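You operate a simulated robot arm through the tools that you are given. There is no shell and no other tool. Be economical: measure what you need, move in short steps, check, and stop when the job is done.

The job below is to be done with a simulated robot arm. You get a single attempt, and the scene is never put back.

## Task
Brush the purple and the brown onion bulb clean on the roller and put them back.
Fine: switch the roller on for it and off again; leave the third bulb muddy. Set down upright: what you pick out.
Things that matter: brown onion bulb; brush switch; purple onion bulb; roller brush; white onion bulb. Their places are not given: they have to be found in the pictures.

Only the result counts: the job must be done as asked and must still hold three seconds after the hand-in. Knocking over, shifting, dropping, spilling or breaking anything else fails it.

## Robot
A 6-joint arm with a two-finger parallel gripper, fixed in place. Base frame: the origin is at the foot of the arm, x ahead of it, y to its left, z up; the work surface is at about z = 0. Units: mm, degrees, N and s.
With the tool pointing down near the work surface it reaches from about 140 to 580 mm from the base axis. Its first joint turns from -66.0 to 66.0 degrees. Payload 2.1 kg.
The tool frame sits at the grasp point between the pads (the TCP): z along the fingers, y along the line on which they close. The tips reach 30 mm beyond it. The gripper opens to 94 mm. The fingers are 28 mm wide and 10 mm thick; the gripper's body (50 by 96 mm) begins 55 mm behind the TCP.
Orientation is that of the tool frame in the base frame, as [roll, pitch, yaw] about the fixed x, y, z axes, in that order (R = Rz(yaw) Ry(pitch) Rx(roll)). With the fingers straight down and closing along the base's y, the tool's x points along the base's -x, its y along +y and its z along -z.

## Interface
- The arm moves only by the tool play_rows. Its argument "commands" is a list of rows, each a list of 7 numbers: the shift along the tool's x, y, z in mm, then the turn, a rotation vector about the tool's x, y, z in degrees, then the opening, from 0 (shut) to 1 (fully open). In form: [[dx, dy, dz, rx, ry, rz, grip], ...]. A call has 1 to 10 rows; each row shifts and turns the commanded pose from where the row before left it, along the tool's axes as they then stand. Each row takes 0.2 s and may step no farther than 50 mm and 8.6 degrees from the row before; otherwise, or with a gripper value out of range, the whole call is refused. A pose out of reach is approached as far as the arm can. The call stops where the force on the tool passes 40 N (or 10 N more than at its start, if that is more) or the arm is blocked; 0.2 s more then pass. Each finger travels about 72 mm/s and halts on what it meets, pressing with about 28 N; the grip force reading is that of the motor and also rises with nothing between the fingers. The clock runs only during rows and for 0.2 s after the last one: add rows that do not move to give the fingers time. The reply holds the time, the measured pose of the TCP, the force on the tool along the base axes, the opening and the grip force, in the units named above and with some noise, with the torque about the TCP (base axes, N m) and any sound that the robot's microphone picked up.
- Cameras (640 x 400 px; columns grow to the right, rows downward): "scene" is fixed at [66.6, -379, 486.8]; the picture's right is [0.67, -0.75, 0.00], its down [-0.41, -0.36, -0.84] and it looks along [0.62, 0.56, -0.55] (base axes); focal length 330 px, centre (320, 200). "wrist" rides on the gripper at [76, 14, -102] in the tool frame; the picture's right is [-0.18, 0.98, 0.00], its down [-0.75, -0.14, -0.64] and it looks along [-0.63, -0.12, 0.77] (tool axes); focal length 243 px, centre (320, 200).
- grab_frame(camera): a new picture of that camera. It takes no simulated time.
- point_at(camera, pixels): for up to 12 pixels [column, row] of the newest picture of that camera ("zoom" is the newest enlarged one), the place [x, y, z] in the base frame of the surface seen there, good to about 3 mm. It takes no simulated time.
- inspect(camera, box): a new picture of the part [left, top, right, bottom] of that camera's present view, enlarged. It takes no simulated time.
- hand_in(): hands the job in; it is judged then, once.

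Work in short steps. Measure before you move; look again where a grasp or a placing could have gone wrong, and mend it. You have 80 turns and 38 pictures in all, those below and enlarged ones among them. Open the gripper and draw the arm clear of the work before you hand the job in, unless the task says otherwise; then end with one line.

The tools are called after "Call:" by a JSON object that holds its "op" and its "data". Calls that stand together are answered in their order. play_rows: Moves the arm, as the interface text tells. Its arguments: {"type":"object","properties":{"commands":{"type":"array"}},"required":["commands"]} The other tools are called the same way: grab_frame (camera) takes a picture; point_at (camera, pixels) gives the place of the surface under pixels of a picture; inspect (camera, box) takes an enlarged picture of a part of a camera's view; hand_in () hands the job in.

At the start:

```text
time: 0.0
eef_pos: [368.1, -20.1, 302.8]
orientation: [-180.0, 0.0, -180.0]
wrist_force: [0.1, 0.0, 0.4]
torque: [-0.03, -0.04, 0.02]
opening: 94.1
finger_force: 0.0
```

scene: 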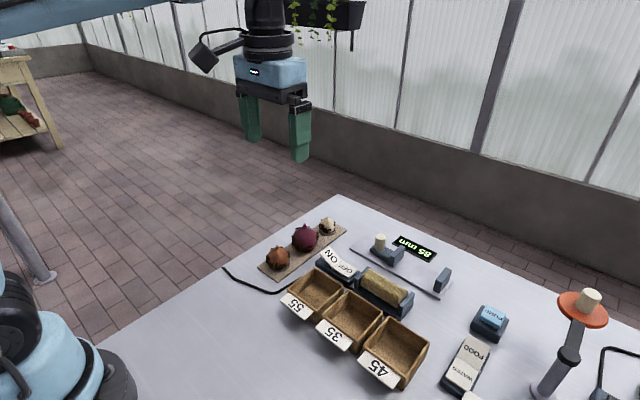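
wrist: 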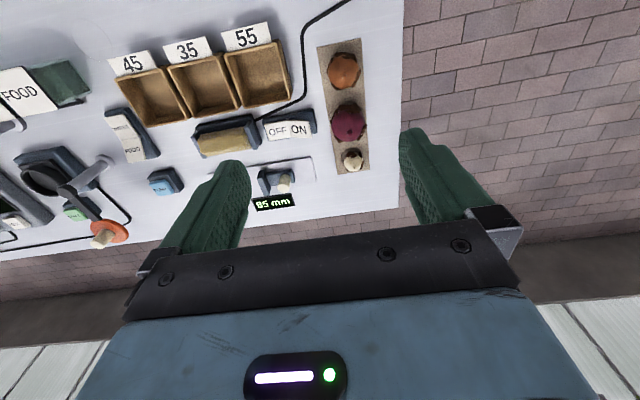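

The bulbs show at scene px (278,258), (306,237), (327,226), the switch near (338,262) and the roller near (385,290). I enlarge that area in both views.

Call:
{"op": "inspect", "data": {"camera": "scene", "box": [240, 200, 440, 325]}}

Call:
{"op": "inspect", "data": {"camera": "wrist", "box": [180, 30, 400, 220]}}

```text
3.20 times, centred on (340, 262) of scene
```

zoom: 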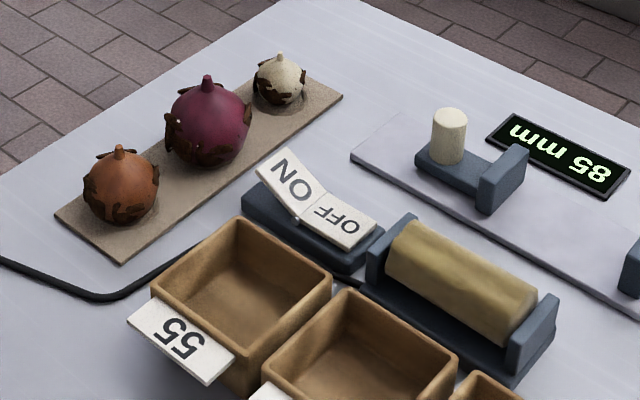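

```text
2.11 times, centred on (290, 125) of wrist
```

zoom: 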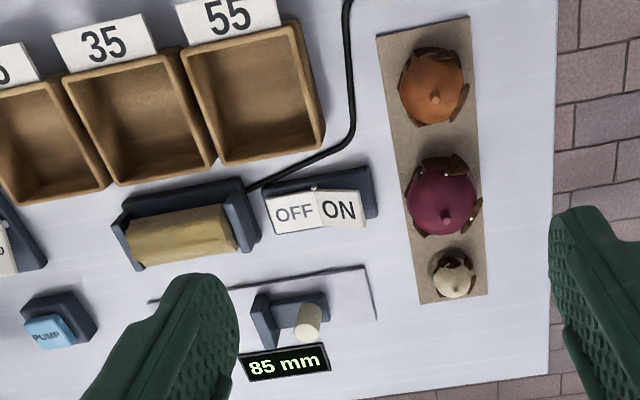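

I measure points on the bulbs, tray, switch and roller from both views.

Call:
{"op": "point_at", "data": {"camera": "zoom", "pixels": [[435, 99], [425, 75], [445, 216], [435, 190], [454, 264], [398, 160], [343, 208], [295, 212], [139, 250], [225, 235], [130, 228], [230, 210]]}}

Call:
{"op": "point_at", "data": {"camera": "scene", "pixels": [[277, 247], [277, 262], [305, 225], [305, 240], [327, 218], [327, 226], [329, 260], [348, 268], [366, 278], [403, 297], [362, 274], [409, 302]]}}

```text
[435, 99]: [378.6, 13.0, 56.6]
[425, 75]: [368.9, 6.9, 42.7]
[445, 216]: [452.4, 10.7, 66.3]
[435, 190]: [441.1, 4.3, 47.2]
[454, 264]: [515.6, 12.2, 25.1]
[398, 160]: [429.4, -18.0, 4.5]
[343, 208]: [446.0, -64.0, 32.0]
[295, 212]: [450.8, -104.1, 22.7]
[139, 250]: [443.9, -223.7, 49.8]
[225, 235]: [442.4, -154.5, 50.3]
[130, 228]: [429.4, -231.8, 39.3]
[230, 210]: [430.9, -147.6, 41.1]
```

```text
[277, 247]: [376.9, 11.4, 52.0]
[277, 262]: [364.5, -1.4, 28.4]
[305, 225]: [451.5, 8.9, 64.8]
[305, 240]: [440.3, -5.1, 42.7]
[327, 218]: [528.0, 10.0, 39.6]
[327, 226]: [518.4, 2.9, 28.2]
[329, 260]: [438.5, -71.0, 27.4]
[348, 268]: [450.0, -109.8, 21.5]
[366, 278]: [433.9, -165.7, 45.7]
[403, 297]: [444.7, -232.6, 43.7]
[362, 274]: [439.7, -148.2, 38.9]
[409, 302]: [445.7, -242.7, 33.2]
```

The OFF side of the rocker is down. ON is at about (446,-63,32), OFF at about (450,-106,22), and the roller top runs along y at x≈440, z≈50. I close the fingers and go above the ON key.

Call:
{"op": "play_rows", "data": {"commands": [[-15.6, -8.4, 36, 0, 0, 0, 0], [-15.6, -8.4, 36, 0, 0, 0, 0], [-15.6, -8.4, 36, 0, 0, 0, 0], [-15.6, -8.4, 36, 0, 0, 0, 0], [-15.6, -8.4, 36, 0, 0, 0, 0], [0, 0, 0, 0, 0, 0, 0]]}}

Call:
{"op": "grab_frame", "data": {"camera": "wrist"}}

```text
time: 1.4
eef_pos: [447.9, -62.1, 121.1]
orientation: [180.0, 0.0, -179.9]
wrist_force: [-0.4, 0.2, -0.4]
torque: [0.0, 0.0, -0.04]
opening: 0.1
finger_force: 28.5
```

```text
33 pictures are left
```

wrist: 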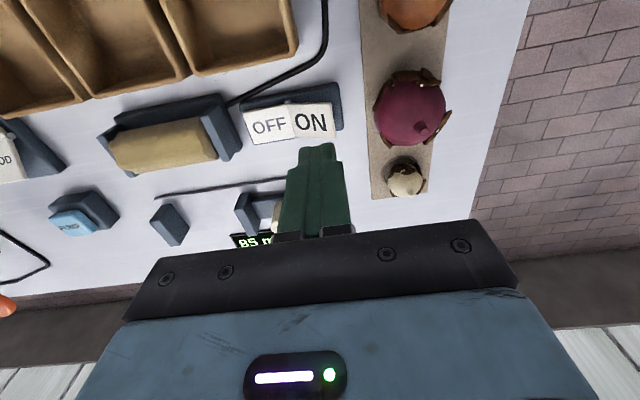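

The view is clear, with the ON key at px (312,122). I measure the key, roller, housing and bulb edges more precisely.

Call:
{"op": "point_at", "data": {"camera": "wrist", "pixels": [[311, 122], [268, 126], [115, 165], [213, 108], [217, 157], [238, 145], [160, 130], [160, 145], [160, 160], [165, 108], [376, 110], [446, 105]]}}

Call:
{"op": "inspect", "data": {"camera": "wrist", "box": [90, 60, 250, 200]}}

```text
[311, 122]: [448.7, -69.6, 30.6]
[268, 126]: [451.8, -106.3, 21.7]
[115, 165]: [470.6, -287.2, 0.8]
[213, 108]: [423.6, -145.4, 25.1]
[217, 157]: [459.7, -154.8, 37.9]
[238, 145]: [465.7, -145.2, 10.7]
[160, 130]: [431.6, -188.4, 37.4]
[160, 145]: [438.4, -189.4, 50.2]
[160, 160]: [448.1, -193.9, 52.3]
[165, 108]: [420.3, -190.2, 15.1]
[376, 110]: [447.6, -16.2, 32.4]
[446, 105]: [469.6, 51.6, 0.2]
```

```text
2.86 times, centred on (170, 130) of wrist
```

zoom: 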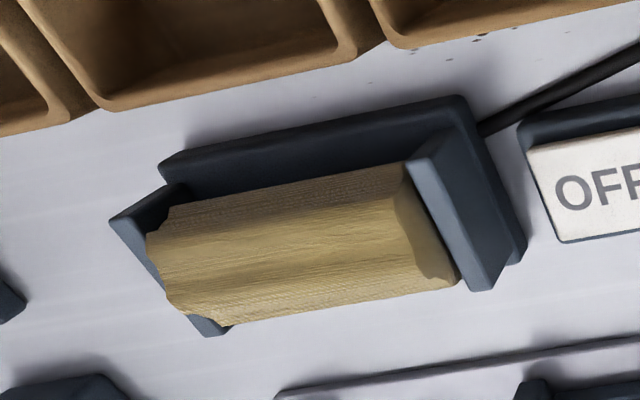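

The roller axis is at x≈448, top z≈53, spanning y −150 to −235. I lower the closed fingers onto the ON key.

Call:
{"op": "play_rows", "data": {"commands": [[0, 0, 25, 0, 0, 0, 0], [0, 0, 23, 0, 0, 0, 0], [0, 0, 6, 0, 0, 0, 0], [0, 0, 4, 0, 0, 0, 0], [0, 0, 4, 0, 0, 0, 0], [0, 0, 4, 0, 0, 0, 0], [0, 0, 3, 0, 0, 0, 0]]}}

```text
time: 3.0
eef_pos: [445.5, -62.8, 52.8]
orientation: [-180.0, 0.0, 179.9]
wrist_force: [0.0, 0.3, -0.8]
torque: [-0.01, 0.02, 0.01]
opening: 0.1
finger_force: 28.3
```

No force or sound at tip z≈23, so I check the key.

Call:
{"op": "inspect", "data": {"camera": "scene", "box": [290, 220, 430, 320]}}

```text
4.00 times, centred on (360, 270) of scene
```

zoom: 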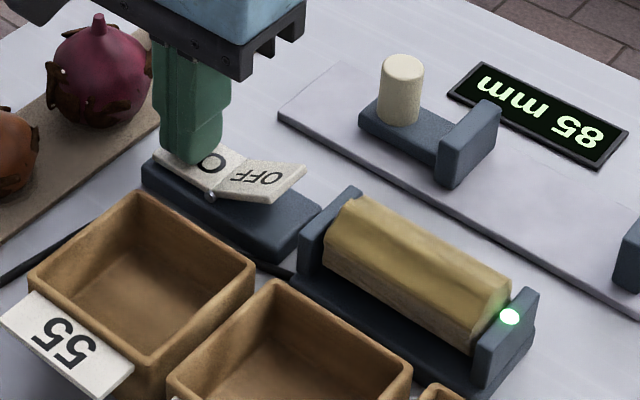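

The green lamp is lit and the roller has turned, so it is on. I rise and move above the purple bulb at (452,10) with the gripper opened to about 72 mm.

Call:
{"op": "play_rows", "data": {"commands": [[0, 0, -38, 0, 0, 0, 0], [0, 0, -38, 0, 0, 0, 0], [-2.7, 36, 0, 0, 0, 0, 0.4], [-2.7, 36, 0, 0, 0, 0, 0.77], [0, 0, 0, 0, 0, 0, 0.77], [0, 0, 0, 0, 0, 0, 0.77]]}}

Call:
{"op": "grab_frame", "data": {"camera": "wrist"}}

Call:
{"op": "inspect", "data": {"camera": "scene", "box": [240, 200, 440, 325]}}

```text
time: 4.4
eef_pos: [449.8, 9.4, 130.1]
orientation: [-179.9, 0.0, 180.0]
wrist_force: [1.0, 0.0, 0.1]
torque: [0.01, -0.02, -0.03]
opening: 72.3
finger_force: 0.0
```

```text
30 pictures are left
```

wrist: 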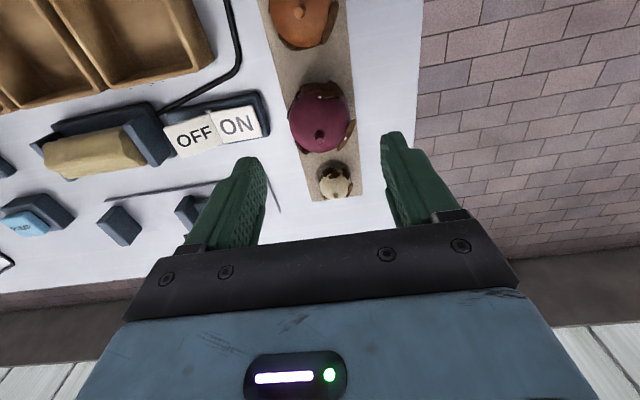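

```text
3.20 times, centred on (340, 262) of scene
```

zoom: 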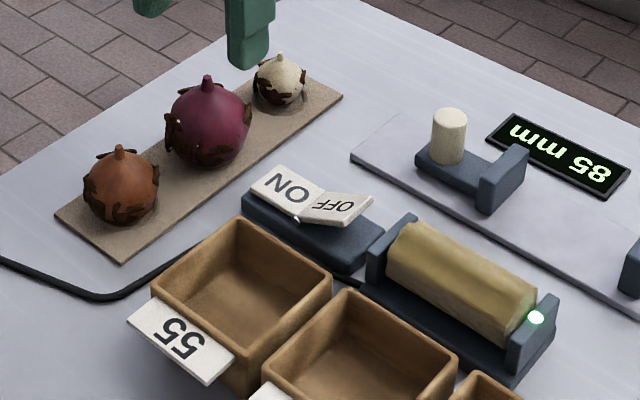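

The bulb lies between the fingers. I check its stem and edges before descending.

Call:
{"op": "point_at", "data": {"camera": "wrist", "pixels": [[319, 134], [291, 120], [350, 115], [320, 150], [318, 90], [333, 182], [320, 166], [335, 195], [302, 12], [340, 140]]}}

```text
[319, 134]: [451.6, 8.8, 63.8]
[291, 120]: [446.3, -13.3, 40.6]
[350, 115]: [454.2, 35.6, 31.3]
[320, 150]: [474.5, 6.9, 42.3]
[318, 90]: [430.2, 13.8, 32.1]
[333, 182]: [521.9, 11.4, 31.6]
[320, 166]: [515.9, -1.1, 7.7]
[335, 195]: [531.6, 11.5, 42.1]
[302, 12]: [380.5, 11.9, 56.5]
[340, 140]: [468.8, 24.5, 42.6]
```

Purple centre is (452,10), radius about 25. I descend to z=46 and close.

Call:
{"op": "play_rows", "data": {"commands": [[0, 0, 28, 0, 0, 0, 0.77], [0, 0, 28, 0, 0, 0, 0.77], [0, 0, 18, 0, 0, 0, 0.77], [0, 0, 10, 0, 0, 0, 0.77], [0, 0, 0, 0, 0, 0, 0.6], [0, 0, 0, 0, 0, 0, 0.3], [0, 0, 0, 0, 0, 0, 0.3], [0, 0, 0, 0, 0, 0, 0.3]]}}

```text
time: 6.2
eef_pos: [451.2, 10.4, 44.7]
orientation: [179.9, 0.0, -180.0]
wrist_force: [0.0, -0.3, -0.3]
torque: [0.01, 0.02, 0.05]
opening: 53.7
finger_force: 28.0
```

Gripped at 53.7 mm. I lift and carry it above the roller at (448,-193).

Call:
{"op": "play_rows", "data": {"commands": [[0, 0, -10, 0, 0, 0, 0.3], [0, 0, -35, 0, 0, 0, 0.3], [0, 0, -40, 0, 0, 0, 0.3], [0.7, -40.6, 0, 0, 0, 0, 0.3], [0.7, -40.6, 0, 0, 0, 0, 0.3], [0.7, -40.6, 0, 0, 0, 0, 0.3], [0.7, -40.6, 0, 0, 0, 0, 0.3], [0.7, -40.6, 0, 0, 0, 0, 0.3], [0, 0, 0, 0, 0, 0, 0.3]]}}

Call:
{"op": "inspect", "data": {"camera": "scene", "box": [320, 180, 480, 320]}}

Call:
{"op": "grab_frame", "data": {"camera": "wrist"}}

```text
time: 8.2
eef_pos: [447.7, -194.5, 130.6]
orientation: [-179.9, 0.0, -179.9]
wrist_force: [-0.5, -0.3, 0.1]
torque: [0.0, 0.02, 0.02]
opening: 28.2
finger_force: 0.2
```

```text
2.86 times, centred on (400, 250) of scene
```

zoom: 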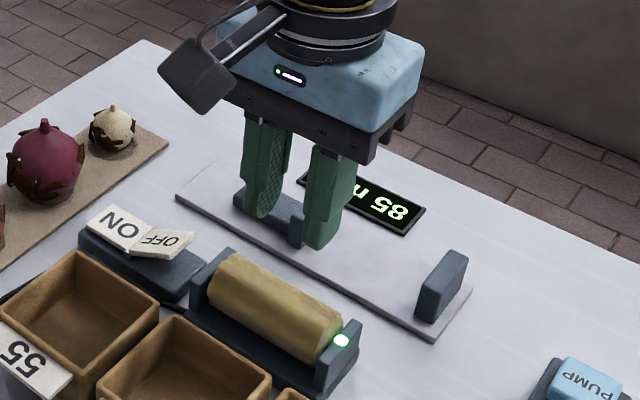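

```text
27 pictures are left
```

wrist: 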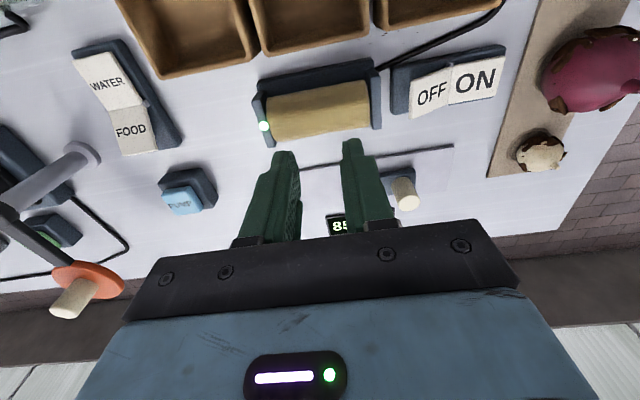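

The bulb slipped out and still stands on the tray, while the opening fell to 28 mm. I go back over it to measure and regrasp lower.

Call:
{"op": "play_rows", "data": {"commands": [[-0.7, 40.6, 0, 0, 0, 0, 0.77], [-0.7, 40.6, 0, 0, 0, 0, 0.77], [-0.7, 40.6, 0, 0, 0, 0, 0.77], [-0.7, 40.6, 0, 0, 0, 0, 0.77], [-0.7, 40.6, 0, 0, 0, 0, 0.77], [0, 0, 0, 0, 0, 0, 0.77]]}}

Call:
{"op": "grab_frame", "data": {"camera": "wrist"}}

Call:
{"op": "point_at", "data": {"camera": "wrist", "pixels": [[319, 134], [291, 120], [350, 115], [320, 150], [318, 90], [333, 182]]}}

```text
time: 9.6
eef_pos: [450.4, 10.9, 130.5]
orientation: [-180.0, -0.1, 180.0]
wrist_force: [0.2, 0.4, 0.4]
torque: [0.0, 0.01, -0.01]
opening: 72.2
finger_force: 0.0
```

```text
26 pictures are left
```

wrist: 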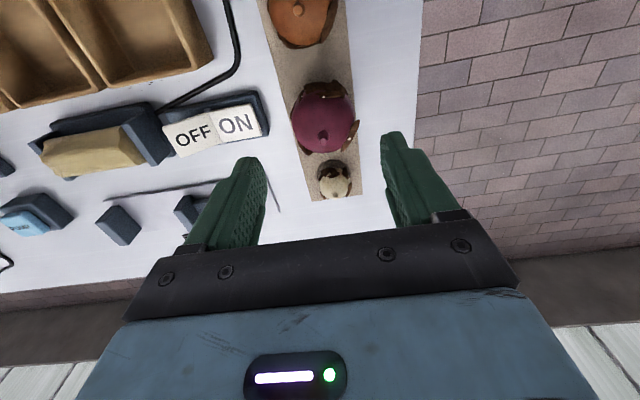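

```text
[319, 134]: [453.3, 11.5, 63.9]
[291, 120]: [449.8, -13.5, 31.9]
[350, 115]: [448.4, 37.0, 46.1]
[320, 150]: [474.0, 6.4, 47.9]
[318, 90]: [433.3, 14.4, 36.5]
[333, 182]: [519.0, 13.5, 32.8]
```

The bulb is upright, shifted 1–2 mm to y≈12. I regrasp at z≈39 and lift slowly.

Call:
{"op": "play_rows", "data": {"commands": [[0, 1.5, 30, 0, 0, 0, 0.77], [0, 0, 30, 0, 0, 0, 0.77], [0, 0, 20, 0, 0, 0, 0.77], [0, 0, 11, 0, 0, 0, 0.77], [0, 0, 0, 0, 0, 0, 0.6], [0, 0, 0, 0, 0, 0, 0], [0, 0, 0, 0, 0, 0, 0], [0, 0, -4, 0, 0, 0, 0], [0, 0, -6, 0, 0, 0, 0], [0, 0, -8, 0, 0, 0, 0]]}}

Call:
{"op": "inspect", "data": {"camera": "scene", "box": [240, 180, 400, 300]}}

```text
time: 11.8
eef_pos: [451.6, 11.3, 58.4]
orientation: [-180.0, 0.0, 179.9]
wrist_force: [-0.3, -0.4, 0.2]
torque: [-0.01, 0.0, 0.02]
opening: 53.5
finger_force: 27.9
```

```text
3.33 times, centred on (320, 240) of scene
```

zoom: 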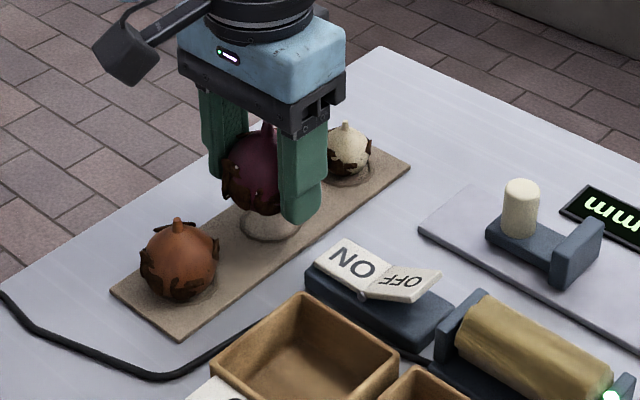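

It is lifted, and the shallow seat is visible at zoom (270,225). I keep raising it smoothly and carry it towards the roller.

Call:
{"op": "play_rows", "data": {"commands": [[0, 0, -12, 0, 0, 0, 0], [0, 0, -18, 0, 0, 0, 0], [0, 0, -22, 0, 0, 0, 0], [0, 0, -20, 0, 0, 0, 0], [0.5, -15, 0, 0, 0, 0, 0], [0.5, -25, 0, 0, 0, 0, 0], [0.5, -30, 0, 0, 0, 0, 0], [0.5, -30, 0, 0, 0, 0, 0], [0.5, -30, 0, 0, 0, 0, 0], [0.5, -30, 0, 0, 0, 0, 0]]}}

```text
time: 14.0
eef_pos: [446.8, -148.6, 128.7]
orientation: [-179.9, 0.0, -179.9]
wrist_force: [-0.6, 0.3, -1.6]
torque: [0.01, 0.02, -0.06]
opening: 53.5
finger_force: 27.6
```

The grip holds. I finish the approach to y=−193 and turn the tool 90° about vertical so the fingers close across the roller's axis.

Call:
{"op": "play_rows", "data": {"commands": [[0.3, -30, 0, 0, 0, 0, 0], [0.2, -15, 0, 0, 0, 0, 0], [0, 0, 0, 0, 0, 8.5, 0], [0, 0, 0, 0, 0, 8.5, 0], [0, 0, 0, 0, 0, 8.5, 0], [0, 0, 0, 0, 0, 8.5, 0], [0, 0, 0, 0, 0, 8.5, 0], [0, 0, 0, 0, 0, 8.5, 0], [0, 0, 0, 0, 0, 8.5, 0], [0, 0, 0, 0, 0, 8.5, 0]]}}

Call:
{"op": "play_rows", "data": {"commands": [[0, 0, 0, 0, 0, 8, 0], [0, 0, 0, 0, 0, 8, 0], [0, 0, 0, 0, 0, 6, 0], [0, 0, 0, 0, 0, 0, 0]]}}

Call:
{"op": "grab_frame", "data": {"camera": "wrist"}}

Call:
{"op": "inspect", "data": {"camera": "scene", "box": [320, 180, 480, 320]}}

```text
time: 16.2
eef_pos: [448.6, -194.2, 129.3]
orientation: [-180.0, 0.0, 111.9]
wrist_force: [0.9, -0.3, -1.8]
torque: [0.01, 0.04, 0.0]
opening: 53.6
finger_force: 28.1
```

```text
time: 17.2
eef_pos: [448.3, -193.4, 128.8]
orientation: [-180.0, 0.0, 89.9]
wrist_force: [0.1, -0.6, 0.4]
torque: [0.02, -0.02, -0.02]
opening: 53.5
finger_force: 28.0
```

```text
24 pictures are left
```

wrist: 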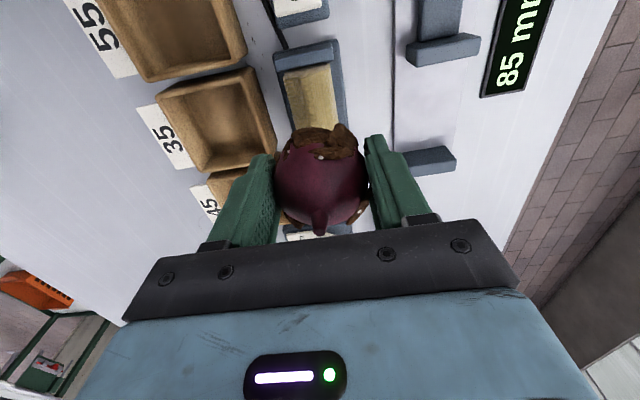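

```text
2.86 times, centred on (400, 250) of scene
```

zoom: 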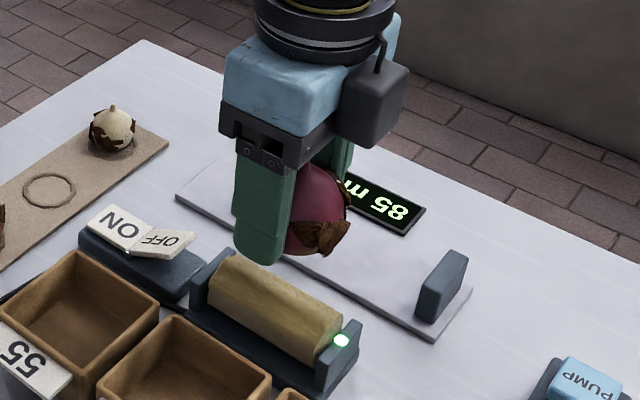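

The bulb is upright in the grip, with muddy patches on its free sides and low belly. I lower it gently onto the spinning roller until contact shows.

Call:
{"op": "play_rows", "data": {"commands": [[0, 0, 15, 0, 0, 0, 0], [0, 0, 15, 0, 0, 0, 0], [0, 0, 5, 0, 0, 0, 0], [0, 0, 3, 0, 0, 0, 0], [0, 0, 2, 0, 0, 0, 0], [0, 0, 0, 0, 0, 0, 0]]}}

```text
time: 18.6
eef_pos: [447.6, -194.6, 90.1]
orientation: [180.0, 0.0, 90.1]
wrist_force: [-0.1, 0.2, 0.0]
torque: [-0.04, -0.01, 0.0]
opening: 53.7
finger_force: 28.5
```

No contact yet at z=90. I go on in 1.5 mm steps.

Call:
{"op": "play_rows", "data": {"commands": [[0, 0, 1.5, 0, 0, 0, 0], [0, 0, 1.5, 0, 0, 0, 0], [0, 0, 1.5, 0, 0, 0, 0], [0, 0, 0, 0, 0, 0, 0]]}}

Call:
{"op": "inspect", "data": {"camera": "scene", "box": [340, 220, 440, 310]}}

```text
time: 19.6
eef_pos: [447.4, -194.3, 85.8]
orientation: [-180.0, 0.1, 90.0]
wrist_force: [-0.7, -0.4, 0.0]
torque: [-0.03, 0.04, 0.02]
opening: 53.4
finger_force: 28.3
```

```text
4.44 times, centred on (390, 265) of scene
```

zoom: 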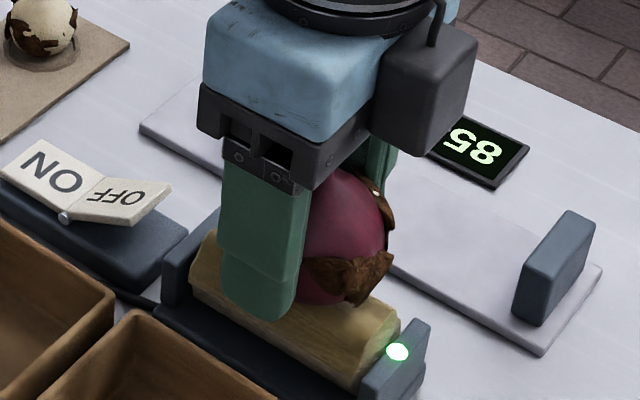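

The bulb is just above the roller and there is still no force. I keep lowering.

Call:
{"op": "play_rows", "data": {"commands": [[0, 0, 1.5, 0, 0, 0, 0], [0, 0, 1.5, 0, 0, 0, 0], [0, 0, 0, 0, 0, 0, 0]]}}

Call:
{"op": "play_rows", "data": {"commands": [[0, 0, 1, 0, 0, 0, 0], [0, 0, 1, 0, 0, 0, 0], [0, 0, 0, 0, 0, 0, 0]]}}

```text
time: 20.4
eef_pos: [447.9, -193.1, 82.7]
orientation: [179.9, -0.1, 90.0]
wrist_force: [3.1, -0.5, 25.2]
torque: [-0.12, -0.05, 0.0]
opening: 53.7
finger_force: 27.8
```

```text
time: 21.2
eef_pos: [448.8, -193.8, 80.7]
orientation: [180.0, 0.0, 90.1]
wrist_force: [3.4, 1.5, 31.7]
torque: [-0.2, -0.1, 0.05]
opening: 53.8
finger_force: 27.8
```

Contact gives about 30 N upward with a 3 N drag. I ease back 1.5 mm, hold for two seconds and look.

Call:
{"op": "play_rows", "data": {"commands": [[0, 0, -1.5, 0, 0, 0, 0], [0, 0, 0, 0, 0, 0, 0], [0, 0, 0, 0, 0, 0, 0], [0, 0, 0, 0, 0, 0, 0], [0, 0, 0, 0, 0, 0, 0], [0, 0, 0, 0, 0, 0, 0], [0, 0, 0, 0, 0, 0, 0], [0, 0, 0, 0, 0, 0, 0], [0, 0, 0, 0, 0, 0, 0], [0, 0, 0, 0, 0, 0, 0]]}}

Call:
{"op": "inspect", "data": {"camera": "scene", "box": [340, 220, 440, 310]}}

```text
time: 23.4
eef_pos: [447.7, -194.5, 80.4]
orientation: [180.0, 0.0, 90.0]
wrist_force: [-0.4, -0.5, -0.7]
torque: [-0.01, -0.05, 0.01]
opening: 53.6
finger_force: 28.2
```

```text
4.44 times, centred on (390, 265) of scene
```

zoom: 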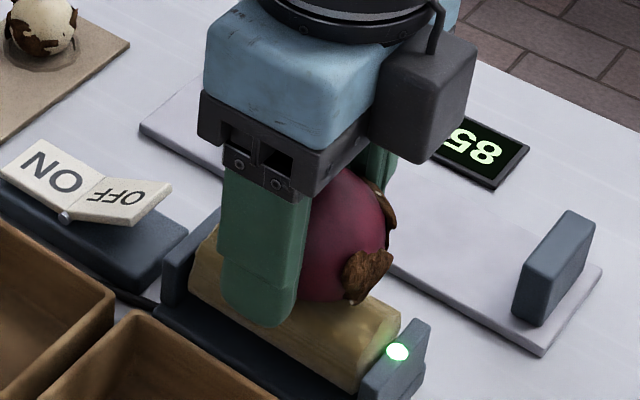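

A low mud patch has vanished, so brushing works locally; patches remain higher on the belly. Since the fingers straddle the roller, I raise a little and tilt the hand towards −y to bring the −y side down.

Call:
{"op": "play_rows", "data": {"commands": [[0, 0, -3, 0, 0, 0, 0], [0, 0, 0, 0, 8.5, 0, 0], [0, 0, 0, 0, 8.5, 0, 0], [0, 0, 0, 0, 8, 0, 0], [-0.6, 0, 1.4, 0, 0, 0, 0], [-0.6, 0, 1.4, 0, 0, 0, 0], [0, 0, 0, 0, 0, 0, 0]]}}

```text
time: 25.0
eef_pos: [447.8, -193.4, 81.3]
orientation: [179.9, -25.0, 90.2]
wrist_force: [2.1, -0.3, 23.8]
torque: [-0.02, 0.02, 0.07]
opening: 53.9
finger_force: 27.9
```

Contact at about 24 N with 25° tilt. I hold, then tilt on to 42° staying on the roller.

Call:
{"op": "play_rows", "data": {"commands": [[0, 0, 0, 0, 0, 0, 0], [0, 0, 0, 0, 0, 0, 0], [0, 0, 0, 0, 0, 0, 0], [0, 0, 0, 0, 0, 0, 0], [0, 0, 0, 0, 0, 0, 0], [0, 0, 0, 0, 0, 0, 0]]}}

Call:
{"op": "play_rows", "data": {"commands": [[1, 0, -2, 0, 0, 0, 0], [0, 0, 0, 0, 8.5, 0, 0], [0, 0, 0, 0, 8.5, 0, 0], [-1.4, 0, 1.5, 0, 0, 0, 0], [0, 0, 0, 0, 0, 0, 0], [0, 0, 0, 0, 0, 0, 0]]}}

Call:
{"op": "inspect", "data": {"camera": "scene", "box": [340, 200, 450, 310]}}

```text
time: 26.4
eef_pos: [447.9, -192.9, 81.2]
orientation: [-179.9, -25.0, 90.0]
wrist_force: [2.4, -0.4, 13.1]
torque: [-0.01, -0.11, -0.02]
opening: 53.6
finger_force: 28.9
```

```text
time: 27.8
eef_pos: [447.0, -193.7, 80.3]
orientation: [180.0, -41.9, 90.0]
wrist_force: [-0.3, 0.5, -0.6]
torque: [-0.03, 0.01, -0.02]
opening: 53.9
finger_force: 28.4
```

```text
3.64 times, centred on (395, 255) of scene
```

zoom: 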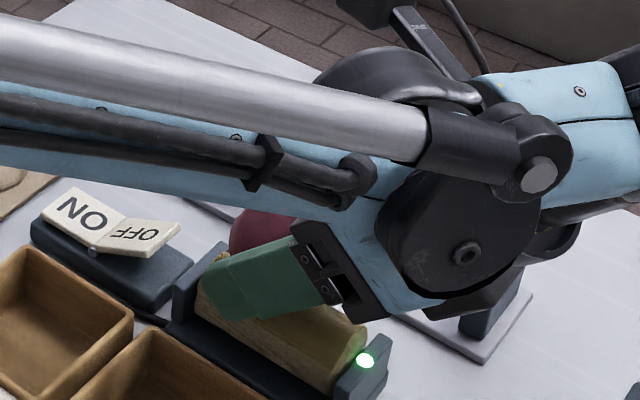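

No contact at 42° yet. I lower in small steps.

Call:
{"op": "play_rows", "data": {"commands": [[-0.7, 0, 0.75, 0, 0, 0, 0], [-0.7, 0, 0.75, 0, 0, 0, 0], [0, 0, 0, 0, 0, 0, 0], [0, 0, 0, 0, 0, 0, 0]]}}

```text
time: 28.8
eef_pos: [447.9, -194.3, 81.6]
orientation: [179.9, -42.2, 90.1]
wrist_force: [3.2, -1.7, 22.6]
torque: [-0.15, -0.11, 0.02]
opening: 53.6
finger_force: 28.1
```

Contact at 23 N. I hold for 1.4 s, then go to 52° tilt and press again.

Call:
{"op": "play_rows", "data": {"commands": [[0, 0, 0, 0, 0, 0, 0], [0, 0, 0, 0, 0, 0, 0], [0, 0, 0, 0, 0, 0, 0], [0, 0, 0, 0, 0, 0, 0], [0, 0, 0, 0, 0, 0, 0], [1, 0, -1, 0, 0, 0, 0], [0, 0, 0, 0, 8, 0, 0], [-1.0, 0, 0.8, 0, 0, 0, 0], [0, 0, 0, 0, 0, 0, 0]]}}

```text
time: 30.8
eef_pos: [459.9, -179.1, 80.2]
orientation: [179.0, -49.3, 90.0]
wrist_force: [-0.2, -1.2, -0.4]
torque: [0.02, 0.0, -0.02]
opening: 53.7
finger_force: 28.1
out of reach, approached as far as the arm can: row 7
```

The 50° tilt is out of reach and the arm strayed, so I turn back to vertical. I go up first as I turn, then look at the bulb.

Call:
{"op": "play_rows", "data": {"commands": [[3, 0, -3, 0, -8, 0, 0], [4, 0, -4, 0, -8.5, 0, 0], [4, 0, -8, 0, -8.5, 0, 0], [3, 0, -10, 0, -8.5, 0, 0], [0, 0, -10, 0, -8.5, 0, 0], [0, 0, 0, 0, -8, 0, 0], [0, 0, 0, 0, 0, 0, 0]]}}

Call:
{"op": "inspect", "data": {"camera": "scene", "box": [340, 200, 440, 300]}}

Call:
{"op": "inspect", "data": {"camera": "wrist", "box": [230, 90, 410, 250]}}

```text
time: 32.4
eef_pos: [460.7, -183.3, 118.2]
orientation: [-180.0, 0.1, 90.0]
wrist_force: [-0.3, 0.3, -1.6]
torque: [0.03, 0.02, -0.03]
opening: 53.3
finger_force: 27.9
```

```text
4.00 times, centred on (390, 250) of scene
```

zoom: 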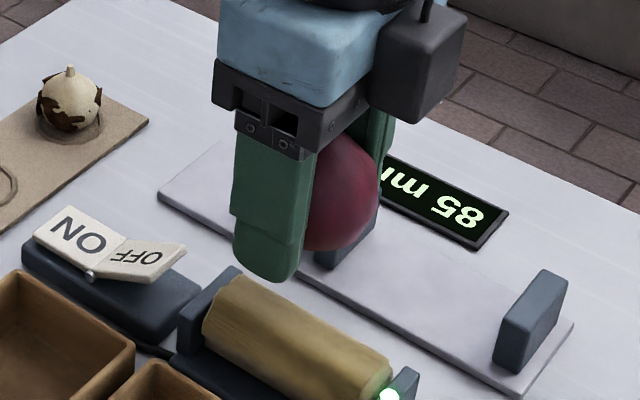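

```text
2.50 times, centred on (320, 170) of wrist
```

zoom: 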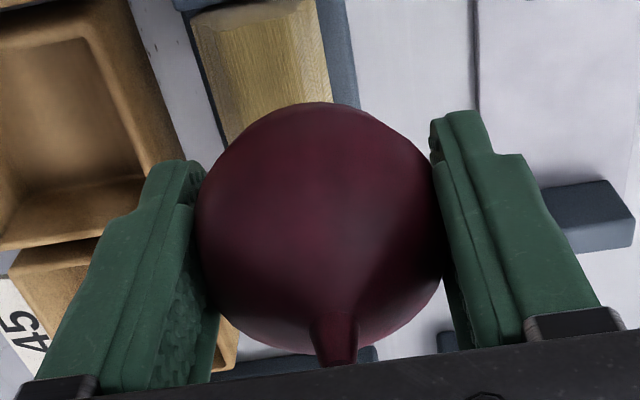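

The bulb looks wholly clean from both sides and sits upright in the grip. I turn the tool back by −90° before carrying it back.

Call:
{"op": "play_rows", "data": {"commands": [[0, 0, -5, 0, 0, -8.5, 0], [0, 0, -5, 0, 0, -8.5, 0], [0, 0, 0, 0, 0, -8.5, 0], [0, 0, 0, 0, 0, -8.5, 0], [0, 0, 0, 0, 0, -8.5, 0], [0, 0, 0, 0, 0, -8.5, 0], [0, 0, 0, 0, 0, -8.5, 0], [0, 0, 0, 0, 0, -8.5, 0], [0, 0, 0, 0, 0, -8.5, 0], [0, 0, 0, 0, 0, -8.5, 0]]}}

Call:
{"op": "play_rows", "data": {"commands": [[0, 0, 0, 0, 0, -5, 0], [1.5, 25, 0, 0, 0, 0, 0], [1.5, 35, 0, 0, 0, 0, 0], [1.5, 40, 0, 0, 0, 0, 0], [1.5, 40, 0, 0, 0, 0, 0], [1.5, 30, 0, 0, 0, 0, 0], [1.5, 25, 0, 0, 0, 0, 0], [0, 0, 0, 0, 0, 0, 0]]}}

Call:
{"op": "grab_frame", "data": {"camera": "wrist"}}

```text
time: 34.6
eef_pos: [460.3, -182.9, 127.9]
orientation: [180.0, 0.0, 175.2]
wrist_force: [0.1, 0.0, -1.1]
torque: [0.01, -0.02, -0.02]
opening: 53.3
finger_force: 28.0
```

```text
time: 36.4
eef_pos: [450.9, 11.6, 128.9]
orientation: [-179.9, 0.0, 179.9]
wrist_force: [0.0, 0.0, -1.2]
torque: [0.0, 0.01, -0.02]
opening: 53.7
finger_force: 28.0
```

```text
17 pictures are left
```

wrist: 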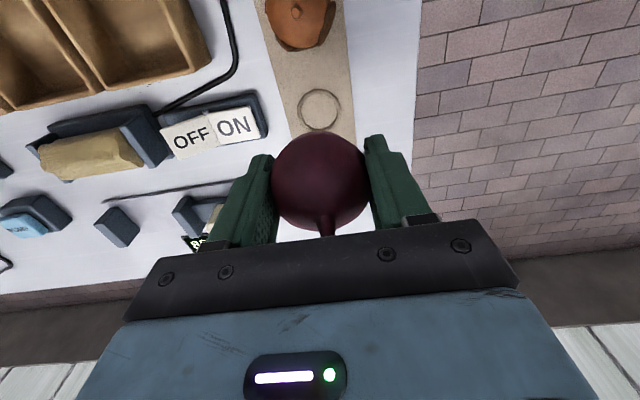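

All mud on the visible side is gone. I measure the seat ring, at px (320,109), to centre the placing.

Call:
{"op": "point_at", "data": {"camera": "wrist", "pixels": [[298, 108], [341, 108], [320, 88], [320, 129], [320, 108], [326, 228]]}}

```text
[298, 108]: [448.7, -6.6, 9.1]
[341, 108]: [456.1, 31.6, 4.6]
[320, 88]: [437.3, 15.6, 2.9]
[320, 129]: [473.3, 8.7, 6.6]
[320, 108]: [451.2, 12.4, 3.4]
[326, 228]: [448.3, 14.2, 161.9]
```

Ring centre is about (453,12). The bulb has slid up slightly in the grip, so I lower to about z=38 and then feel for contact.

Call:
{"op": "play_rows", "data": {"commands": [[-1, 0.3, 25, 0, 0, 0, 0], [0, 0, 30, 0, 0, 0, 0], [0, 0, 20, 0, 0, 0, 0], [0, 0, 10, 0, 0, 0, 0], [0, 0, 5, 0, 0, 0, 0], [0, 0, 0, 0, 0, 0, 0]]}}

Call:
{"op": "play_rows", "data": {"commands": [[0, 0, 1, 0, 0, 0, 0], [0, 0, 1, 0, 0, 0, 0], [0, 0, 0, 0, 0, 0, 0]]}}

```text
time: 37.8
eef_pos: [451.7, 11.9, 38.9]
orientation: [179.9, 0.0, -179.9]
wrist_force: [-0.3, -0.3, 0.5]
torque: [-0.03, 0.0, 0.01]
opening: 53.7
finger_force: 27.5
```

```text
time: 38.6
eef_pos: [451.6, 12.3, 36.8]
orientation: [180.0, 0.0, -179.9]
wrist_force: [-0.4, 0.4, -0.8]
torque: [0.02, -0.01, 0.03]
opening: 53.5
finger_force: 28.0
```

No contact yet at 36.8, so I go down 1 mm at a time once more.

Call:
{"op": "play_rows", "data": {"commands": [[0, 0, 0.8, 0, 0, 0, 0], [0, 0, 0, 0, 0, 0, 0]]}}

Call:
{"op": "play_rows", "data": {"commands": [[0, 0, 0.8, 0, 0, 0, 0], [0, 0, 0, 0, 0, 0, 0]]}}

Call:
{"op": "inspect", "data": {"camera": "scene", "box": [250, 190, 370, 280]}}

```text
time: 39.2
eef_pos: [451.6, 10.8, 36.5]
orientation: [180.0, 0.0, 180.0]
wrist_force: [-0.7, 0.5, -0.6]
torque: [0.01, -0.03, 0.0]
opening: 53.7
finger_force: 27.9
```

```text
time: 39.8
eef_pos: [452.0, 11.4, 34.3]
orientation: [-179.9, 0.0, -180.0]
wrist_force: [0.3, -0.2, -1.8]
torque: [-0.02, -0.03, 0.04]
opening: 53.4
finger_force: 28.1
```

```text
4.44 times, centred on (310, 235) of scene
```

zoom: 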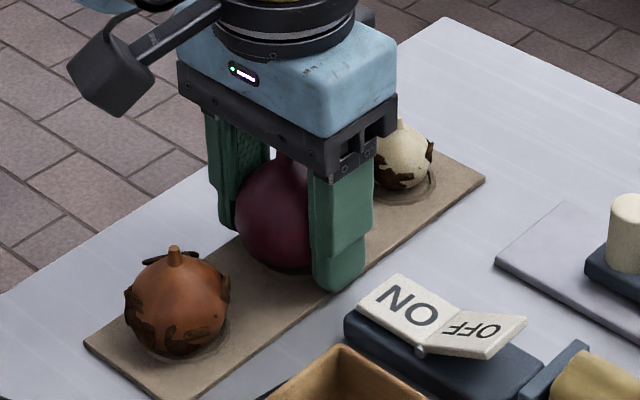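

Still no contact, with the bulb bottom very near the seat. I go down 1 mm more in two steps.

Call:
{"op": "play_rows", "data": {"commands": [[0, 0, 0.7, 0, 0, 0, 0], [0, 0, 0, 0, 0, 0, 0]]}}

Call:
{"op": "play_rows", "data": {"commands": [[0, 0, 0.7, 0, 0, 0, 0], [0, 0, 0, 0, 0, 0, 0]]}}

```text
time: 40.4
eef_pos: [449.7, 12.6, 33.7]
orientation: [179.8, 0.0, -180.0]
wrist_force: [-0.6, 0.3, 0.5]
torque: [0.01, 0.03, 0.03]
opening: 53.4
finger_force: 28.2
```

```text
time: 41.2
eef_pos: [452.0, 12.2, 32.8]
orientation: [180.0, 0.0, -180.0]
wrist_force: [-1.1, 1.1, 8.2]
torque: [-0.09, 0.14, -0.05]
opening: 53.5
finger_force: 27.5
stopped in row 2: the force on the tool passed its limit at 42 N (the readings are from after the stop); the commanded pose is now the measured one
```

Contact was made, and 8 N is left. I open slowly to about 66 mm and then rise.

Call:
{"op": "play_rows", "data": {"commands": [[0, 0, -0.7, 0, 0, 0, 0], [0, 0, 0, 0, 0, 0, 0.58], [0, 0, 0, 0, 0, 0, 0.62], [0, 0, 0, 0, 0, 0, 0.68], [0, 0, 0, 0, 0, 0, 0.72], [0, 0, -10, 0, 0, 0, 0.75], [0, 0, -30, 0, 0, 0, 0.75], [0, 0, -45, 0, 0, 0, 0.75], [0, 0, -12, 0, 0, 0, 0.75], [0, 0, 0, 0, 0, 0, 0.75]]}}

Call:
{"op": "inspect", "data": {"camera": "scene", "box": [250, 190, 370, 280]}}

Call:
{"op": "grab_frame", "data": {"camera": "wrist"}}

```text
time: 43.4
eef_pos: [451.1, 11.3, 132.3]
orientation: [179.9, 0.1, 179.9]
wrist_force: [0.6, 0.3, -0.9]
torque: [-0.01, -0.05, -0.01]
opening: 70.5
finger_force: 0.2
```

```text
4.44 times, centred on (310, 235) of scene
```

zoom: 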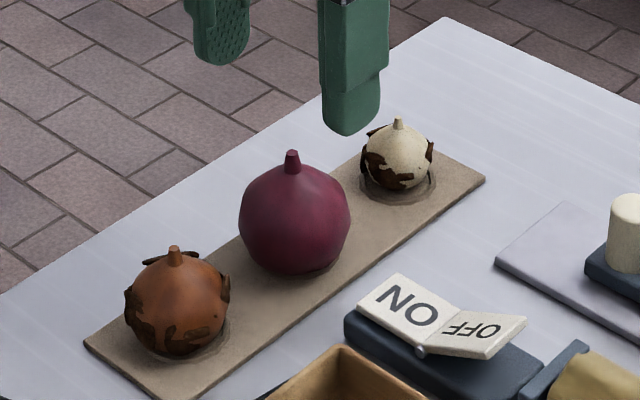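

```text
14 pictures are left
```

wrist: 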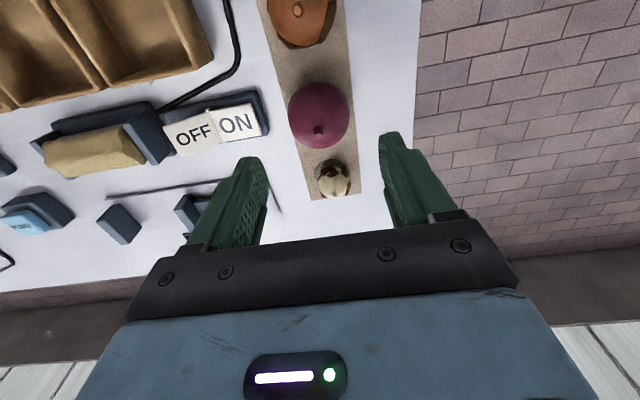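

The purple bulb is upright, clean and in its seat. The white bulb's look in the wrist view differs a little, so I measure it, the purple and the brown.

Call:
{"op": "point_at", "data": {"camera": "wrist", "pixels": [[333, 172], [319, 131], [320, 178], [348, 178], [297, 10], [272, 20], [332, 20], [333, 195]]}}

Call:
{"op": "inspect", "data": {"camera": "wrist", "box": [260, 60, 380, 210]}}

```text
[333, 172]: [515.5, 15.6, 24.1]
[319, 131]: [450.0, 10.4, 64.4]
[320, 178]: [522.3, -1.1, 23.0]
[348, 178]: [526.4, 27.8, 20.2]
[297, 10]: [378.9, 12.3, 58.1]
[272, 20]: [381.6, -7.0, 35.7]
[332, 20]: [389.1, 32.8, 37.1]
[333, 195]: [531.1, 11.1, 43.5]
```

```text
2.67 times, centred on (320, 135) of wrist
```

zoom: 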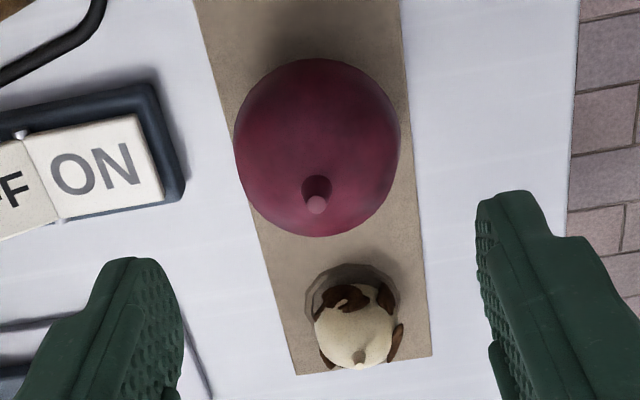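

White is unmoved (stem still near 530,11) and muddy. The brown bulb is centred at about (380,12.5), so I move above it with the opening at about 58 mm and descend.

Call:
{"op": "play_rows", "data": {"commands": [[36, 0.2, 0, 0, 0, 0, 0.62], [36, 0.1, 0, 0, 0, 0, 0.62], [0, 0, 0, 0, 0, 0, 0.62]]}}

Call:
{"op": "grab_frame", "data": {"camera": "wrist"}}

Call:
{"op": "point_at", "data": {"camera": "wrist", "pixels": [[318, 134], [296, 118], [343, 115], [320, 150], [285, 90], [240, 110], [270, 110]]}}

```text
time: 44.2
eef_pos: [376.0, 10.9, 131.9]
orientation: [180.0, 0.1, 179.9]
wrist_force: [-0.2, -0.7, 0.6]
torque: [0.0, -0.06, -0.01]
opening: 58.4
finger_force: 0.0
```

```text
12 pictures are left
```

wrist: 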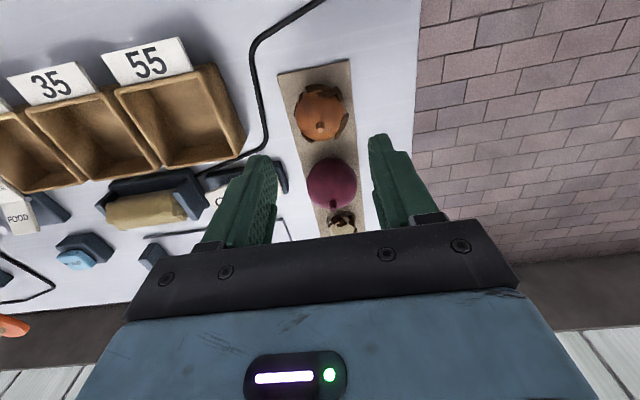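

```text
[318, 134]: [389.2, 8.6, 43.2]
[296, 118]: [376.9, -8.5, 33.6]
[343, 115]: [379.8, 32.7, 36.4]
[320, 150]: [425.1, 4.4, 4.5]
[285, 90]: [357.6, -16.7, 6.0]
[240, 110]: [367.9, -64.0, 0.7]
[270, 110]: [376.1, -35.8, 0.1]
```

Brown centre is about (380,12), clear of the cable. I nudge +2 mm in x, descend to z≈39, grip and lift slowly.

Call:
{"op": "play_rows", "data": {"commands": [[-2, 0.3, 30, 0, 0, 0, 0.62], [0, 0, 30, 0, 0, 0, 0.62], [0, 0, 20, 0, 0, 0, 0.62], [0, 0, 12, 0, 0, 0, 0.62], [0, 0, 0, 0, 0, 0, 0.5], [0, 0, 0, 0, 0, 0, 0], [0, 0, 0, 0, 0, 0, 0]]}}

Call:
{"op": "play_rows", "data": {"commands": [[0, 0, -4, 0, 0, 0, 0], [0, 0, -6, 0, 0, 0, 0], [0, 0, -10, 0, 0, 0, 0], [0, 0, -15, 0, 0, 0, 0], [0, 0, -20, 0, 0, 0, 0], [0, 0, -20, 0, 0, 0, 0], [0, 0, -16, 0, 0, 0, 0], [0, 0, 0, 0, 0, 0, 0]]}}

Call:
{"op": "grab_frame", "data": {"camera": "wrist"}}

```text
time: 45.8
eef_pos: [380.2, 11.8, 38.2]
orientation: [-179.9, 0.1, -180.0]
wrist_force: [0.2, -0.7, 0.8]
torque: [-0.01, 0.0, -0.01]
opening: 43.2
finger_force: 28.5
```

```text
time: 47.6
eef_pos: [381.5, 12.5, 131.3]
orientation: [180.0, 0.1, 180.0]
wrist_force: [0.1, 0.0, -0.1]
torque: [0.01, 0.03, 0.0]
opening: 43.2
finger_force: 28.1
```

```text
11 pictures are left
```

wrist: 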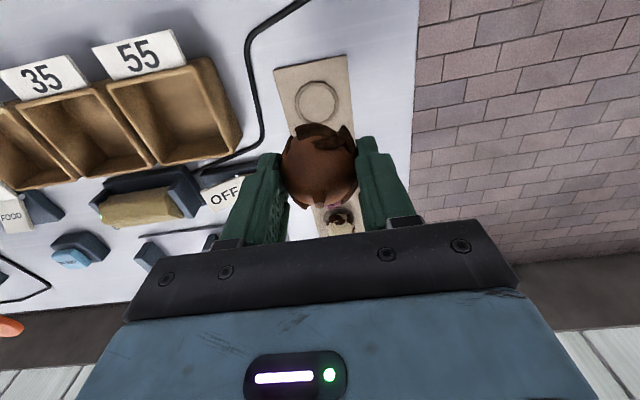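

The brown bulb is held (43 mm). I note its empty seat ring at px (318,103) and carry it towards the roller.

Call:
{"op": "point_at", "data": {"camera": "wrist", "pixels": [[296, 103], [339, 103], [317, 83], [317, 122], [317, 103]]}}

Call:
{"op": "play_rows", "data": {"commands": [[-3.5, -12, 0, 0, 0, 0, 0], [-8, -25, 0, 0, 0, 0, 0], [-9, -29, 0, 0, 0, 0, 0], [-10, -30, 0, 0, 0, 0, 0], [-10, -30, 0, 0, 0, 0, 0], [-10, -30, 0, 0, 0, 0, 0], [-10, -30, 0, 0, 0, 0, 0], [-6, -19, 0, 0, 0, 0, 0], [0, 0, 0, 0, 0, 0, 0]]}}

Call:
{"op": "play_rows", "data": {"commands": [[0, 0, 0, 0, 0, 8.5, 0], [0, 0, 0, 0, 0, 8.5, 0], [0, 0, 0, 0, 0, 8.5, 0], [0, 0, 0, 0, 0, 8.5, 0], [0, 0, 0, 0, 0, 8.5, 0], [0, 0, 0, 0, 0, 8.5, 0], [0, 0, 0, 0, 0, 8.5, 0], [0, 0, 0, 0, 0, 8.5, 0], [0, 0, 0, 0, 0, 8.5, 0], [0, 0, 0, 0, 0, 8.5, 0]]}}

Call:
{"op": "play_rows", "data": {"commands": [[0, 0, 10, 0, 0, 5, 0], [0, 0, 15, 0, 0, 0, 0], [0, 0, 12, 0, 0, 0, 0], [0, 0, 5, 0, 0, 0, 0], [0, 0, 0, 0, 0, 0, 0]]}}

```text
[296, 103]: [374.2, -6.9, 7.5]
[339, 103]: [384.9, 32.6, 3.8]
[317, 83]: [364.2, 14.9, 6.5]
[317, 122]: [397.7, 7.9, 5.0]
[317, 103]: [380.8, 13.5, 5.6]
```

```text
time: 49.6
eef_pos: [450.1, -192.8, 128.7]
orientation: [-179.9, 0.0, -180.0]
wrist_force: [0.0, -0.7, -1.0]
torque: [-0.02, -0.01, -0.01]
opening: 43.2
finger_force: 28.5
```

```text
time: 51.8
eef_pos: [448.0, -191.0, 130.1]
orientation: [179.9, -0.1, 94.8]
wrist_force: [-0.6, 0.4, -0.5]
torque: [0.03, -0.02, -0.01]
opening: 43.1
finger_force: 28.1
```

```text
time: 53.0
eef_pos: [448.4, -193.1, 87.8]
orientation: [179.9, 0.0, 90.0]
wrist_force: [0.1, -0.2, -1.0]
torque: [0.0, 0.04, 0.0]
opening: 43.0
finger_force: 27.9
```

In place above the roller at z=88. I lower gently until contact.

Call:
{"op": "play_rows", "data": {"commands": [[0, 0, 1.5, 0, 0, 0, 0], [0, 0, 1.5, 0, 0, 0, 0], [0, 0, 0, 0, 0, 0, 0]]}}

Call:
{"op": "play_rows", "data": {"commands": [[0, 0, 1, 0, 0, 0, 0], [0, 0, 0, 0, 0, 0, 0]]}}

Call:
{"op": "play_rows", "data": {"commands": [[0, 0, 1, 0, 0, 0, 0], [0, 0, 0, 0, 0, 0, 0]]}}

```text
time: 53.8
eef_pos: [447.9, -192.3, 85.4]
orientation: [179.9, 0.0, 89.9]
wrist_force: [-1.1, -0.3, 0.1]
torque: [-0.01, 0.03, 0.02]
opening: 43.2
finger_force: 27.9
```

```text
time: 54.4
eef_pos: [448.7, -192.1, 84.8]
orientation: [179.9, 0.1, 90.0]
wrist_force: [-0.4, -0.6, 7.9]
torque: [0.0, 0.05, 0.0]
opening: 43.3
finger_force: 28.0
```

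```text
time: 55.0
eef_pos: [448.1, -191.7, 83.4]
orientation: [179.9, 0.0, 89.9]
wrist_force: [2.7, -0.4, 21.2]
torque: [-0.03, -0.05, -0.02]
opening: 43.2
finger_force: 27.9
```

Contact at 21 N. I hold it there for 2 s.

Call:
{"op": "play_rows", "data": {"commands": [[0, 0, 0, 0, 0, 0, 0], [0, 0, 0, 0, 0, 0, 0], [0, 0, 0, 0, 0, 0, 0], [0, 0, 0, 0, 0, 0, 0], [0, 0, 0, 0, 0, 0, 0], [0, 0, 0, 0, 0, 0, 0], [0, 0, 0, 0, 0, 0, 0], [0, 0, 0, 0, 0, 0, 0], [0, 0, 0, 0, 0, 0, 0], [0, 0, 0, 0, 0, 0, 0]]}}

Call:
{"op": "inspect", "data": {"camera": "scene", "box": [340, 220, 440, 310]}}

```text
time: 57.2
eef_pos: [448.1, -191.7, 83.0]
orientation: [179.9, 0.0, 90.0]
wrist_force: [0.8, 0.6, 12.0]
torque: [0.04, -0.02, 0.05]
opening: 43.1
finger_force: 28.0
```

```text
4.44 times, centred on (390, 265) of scene
```

zoom: 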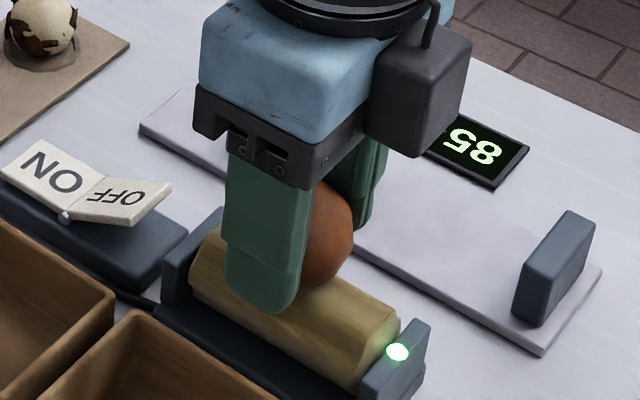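

This side is already clean. I hold 1.6 s more for safety, then lift and view it from the wrist.

Call:
{"op": "play_rows", "data": {"commands": [[0, 0, 0, 0, 0, 0, 0], [0, 0, 0, 0, 0, 0, 0], [0, 0, 0, 0, 0, 0, 0], [0, 0, 0, 0, 0, 0, 0], [0, 0, 0, 0, 0, 0, 0], [0, 0, 0, 0, 0, 0, 0], [0, 0, 0, 0, 0, 0, 0], [0, 0, -10, 0, 0, 0, 0], [0, 0, -18, 0, 0, 0, 0], [0, 0, -18, 0, 0, 0, 0]]}}

Call:
{"op": "inspect", "data": {"camera": "wrist", "box": [230, 90, 410, 250]}}

```text
time: 59.4
eef_pos: [448.9, -192.9, 128.2]
orientation: [180.0, -0.1, 90.1]
wrist_force: [0.8, 0.0, 0.8]
torque: [0.02, 0.0, 0.05]
opening: 43.0
finger_force: 28.1
```

```text
2.50 times, centred on (320, 170) of wrist
```

zoom: 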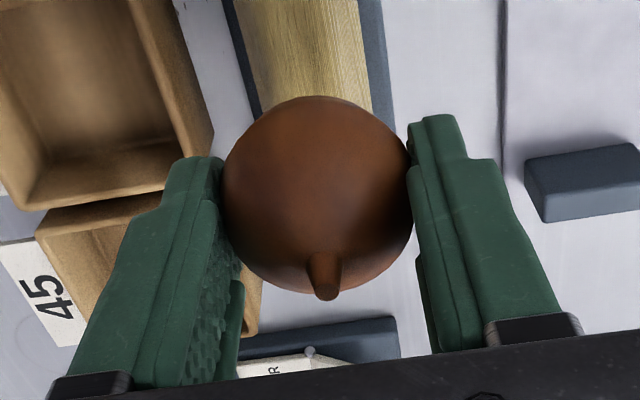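

The brown bulb is clean and upright in the grip. I turn back −90° and return over its seat at (380.5,13).

Call:
{"op": "play_rows", "data": {"commands": [[0, 0, 0, 0, 0, -8.5, 0], [0, 0, 0, 0, 0, -8.5, 0], [0, 0, 0, 0, 0, -8.5, 0], [0, 0, 0, 0, 0, -8.5, 0], [0, 0, 0, 0, 0, -8.5, 0], [0, 0, 0, 0, 0, -8.5, 0], [0, 0, 0, 0, 0, -8.5, 0], [0, 0, 0, 0, 0, -8.5, 0], [0, 0, 0, 0, 0, -8.5, 0], [0, 0, 0, 0, 0, -8.5, 0]]}}

Call:
{"op": "play_rows", "data": {"commands": [[0, 0, 0, 0, 0, -5, 0], [6, 19, 0, 0, 0, 0, 0], [10, 30, 0, 0, 0, 0, 0], [10, 30, 0, 0, 0, 0, 0], [10, 30, 0, 0, 0, 0, 0], [10, 30, 0, 0, 0, 0, 0], [9, 29, 0, 0, 0, 0, 0], [8, 25, 0, 0, 0, 0, 0], [3.5, 12, 0, 0, 0, 0, 0], [0, 0, 0, 0, 0, 0, 0]]}}

Call:
{"op": "play_rows", "data": {"commands": [[0, 0.3, 30, 0, 0, 0, 0], [0, 0, 30, 0, 0, 0, 0], [0, 0, 18, 0, 0, 0, 0], [0, 0, 10, 0, 0, 0, 0], [0, 0, 0, 0, 0, 0, 0]]}}

```text
time: 61.6
eef_pos: [449.3, -193.0, 129.7]
orientation: [-179.8, 0.1, 175.2]
wrist_force: [0.6, 0.5, -1.3]
torque: [0.02, -0.02, 0.03]
opening: 43.3
finger_force: 28.0
```

```text
time: 63.8
eef_pos: [382.0, 11.9, 128.9]
orientation: [-180.0, 0.2, -180.0]
wrist_force: [0.3, -0.5, -0.3]
torque: [0.0, -0.02, -0.02]
opening: 43.2
finger_force: 27.2
```

```text
time: 65.0
eef_pos: [381.3, 13.3, 39.5]
orientation: [-180.0, 0.1, 180.0]
wrist_force: [-0.2, 1.0, -0.8]
torque: [-0.02, -0.02, 0.01]
opening: 43.2
finger_force: 27.4
```

No contact at 39.5. I step down 1 mm at a time.

Call:
{"op": "play_rows", "data": {"commands": [[0, 0, 1, 0, 0, 0, 0], [0, 0, 0, 0, 0, 0, 0]]}}

Call:
{"op": "play_rows", "data": {"commands": [[0, 0, 1, 0, 0, 0, 0], [0, 0, 0, 0, 0, 0, 0]]}}

Call:
{"op": "play_rows", "data": {"commands": [[0, 0, 0.8, 0, 0, 0, 0], [0, 0, 0, 0, 0, 0, 0]]}}

```text
time: 65.6
eef_pos: [381.6, 13.0, 39.3]
orientation: [180.0, 0.1, 180.0]
wrist_force: [-0.5, -0.5, -0.3]
torque: [0.03, -0.02, -0.01]
opening: 42.8
finger_force: 27.6
```

```text
time: 66.2
eef_pos: [380.8, 13.6, 38.6]
orientation: [180.0, 0.1, -179.9]
wrist_force: [0.1, -0.6, -0.1]
torque: [0.0, -0.02, 0.01]
opening: 43.0
finger_force: 27.8
```

```text
time: 66.8
eef_pos: [380.8, 14.2, 38.3]
orientation: [180.0, 0.1, 180.0]
wrist_force: [-0.6, -1.2, 12.2]
torque: [0.15, 0.03, 0.02]
opening: 43.0
finger_force: 27.8
```

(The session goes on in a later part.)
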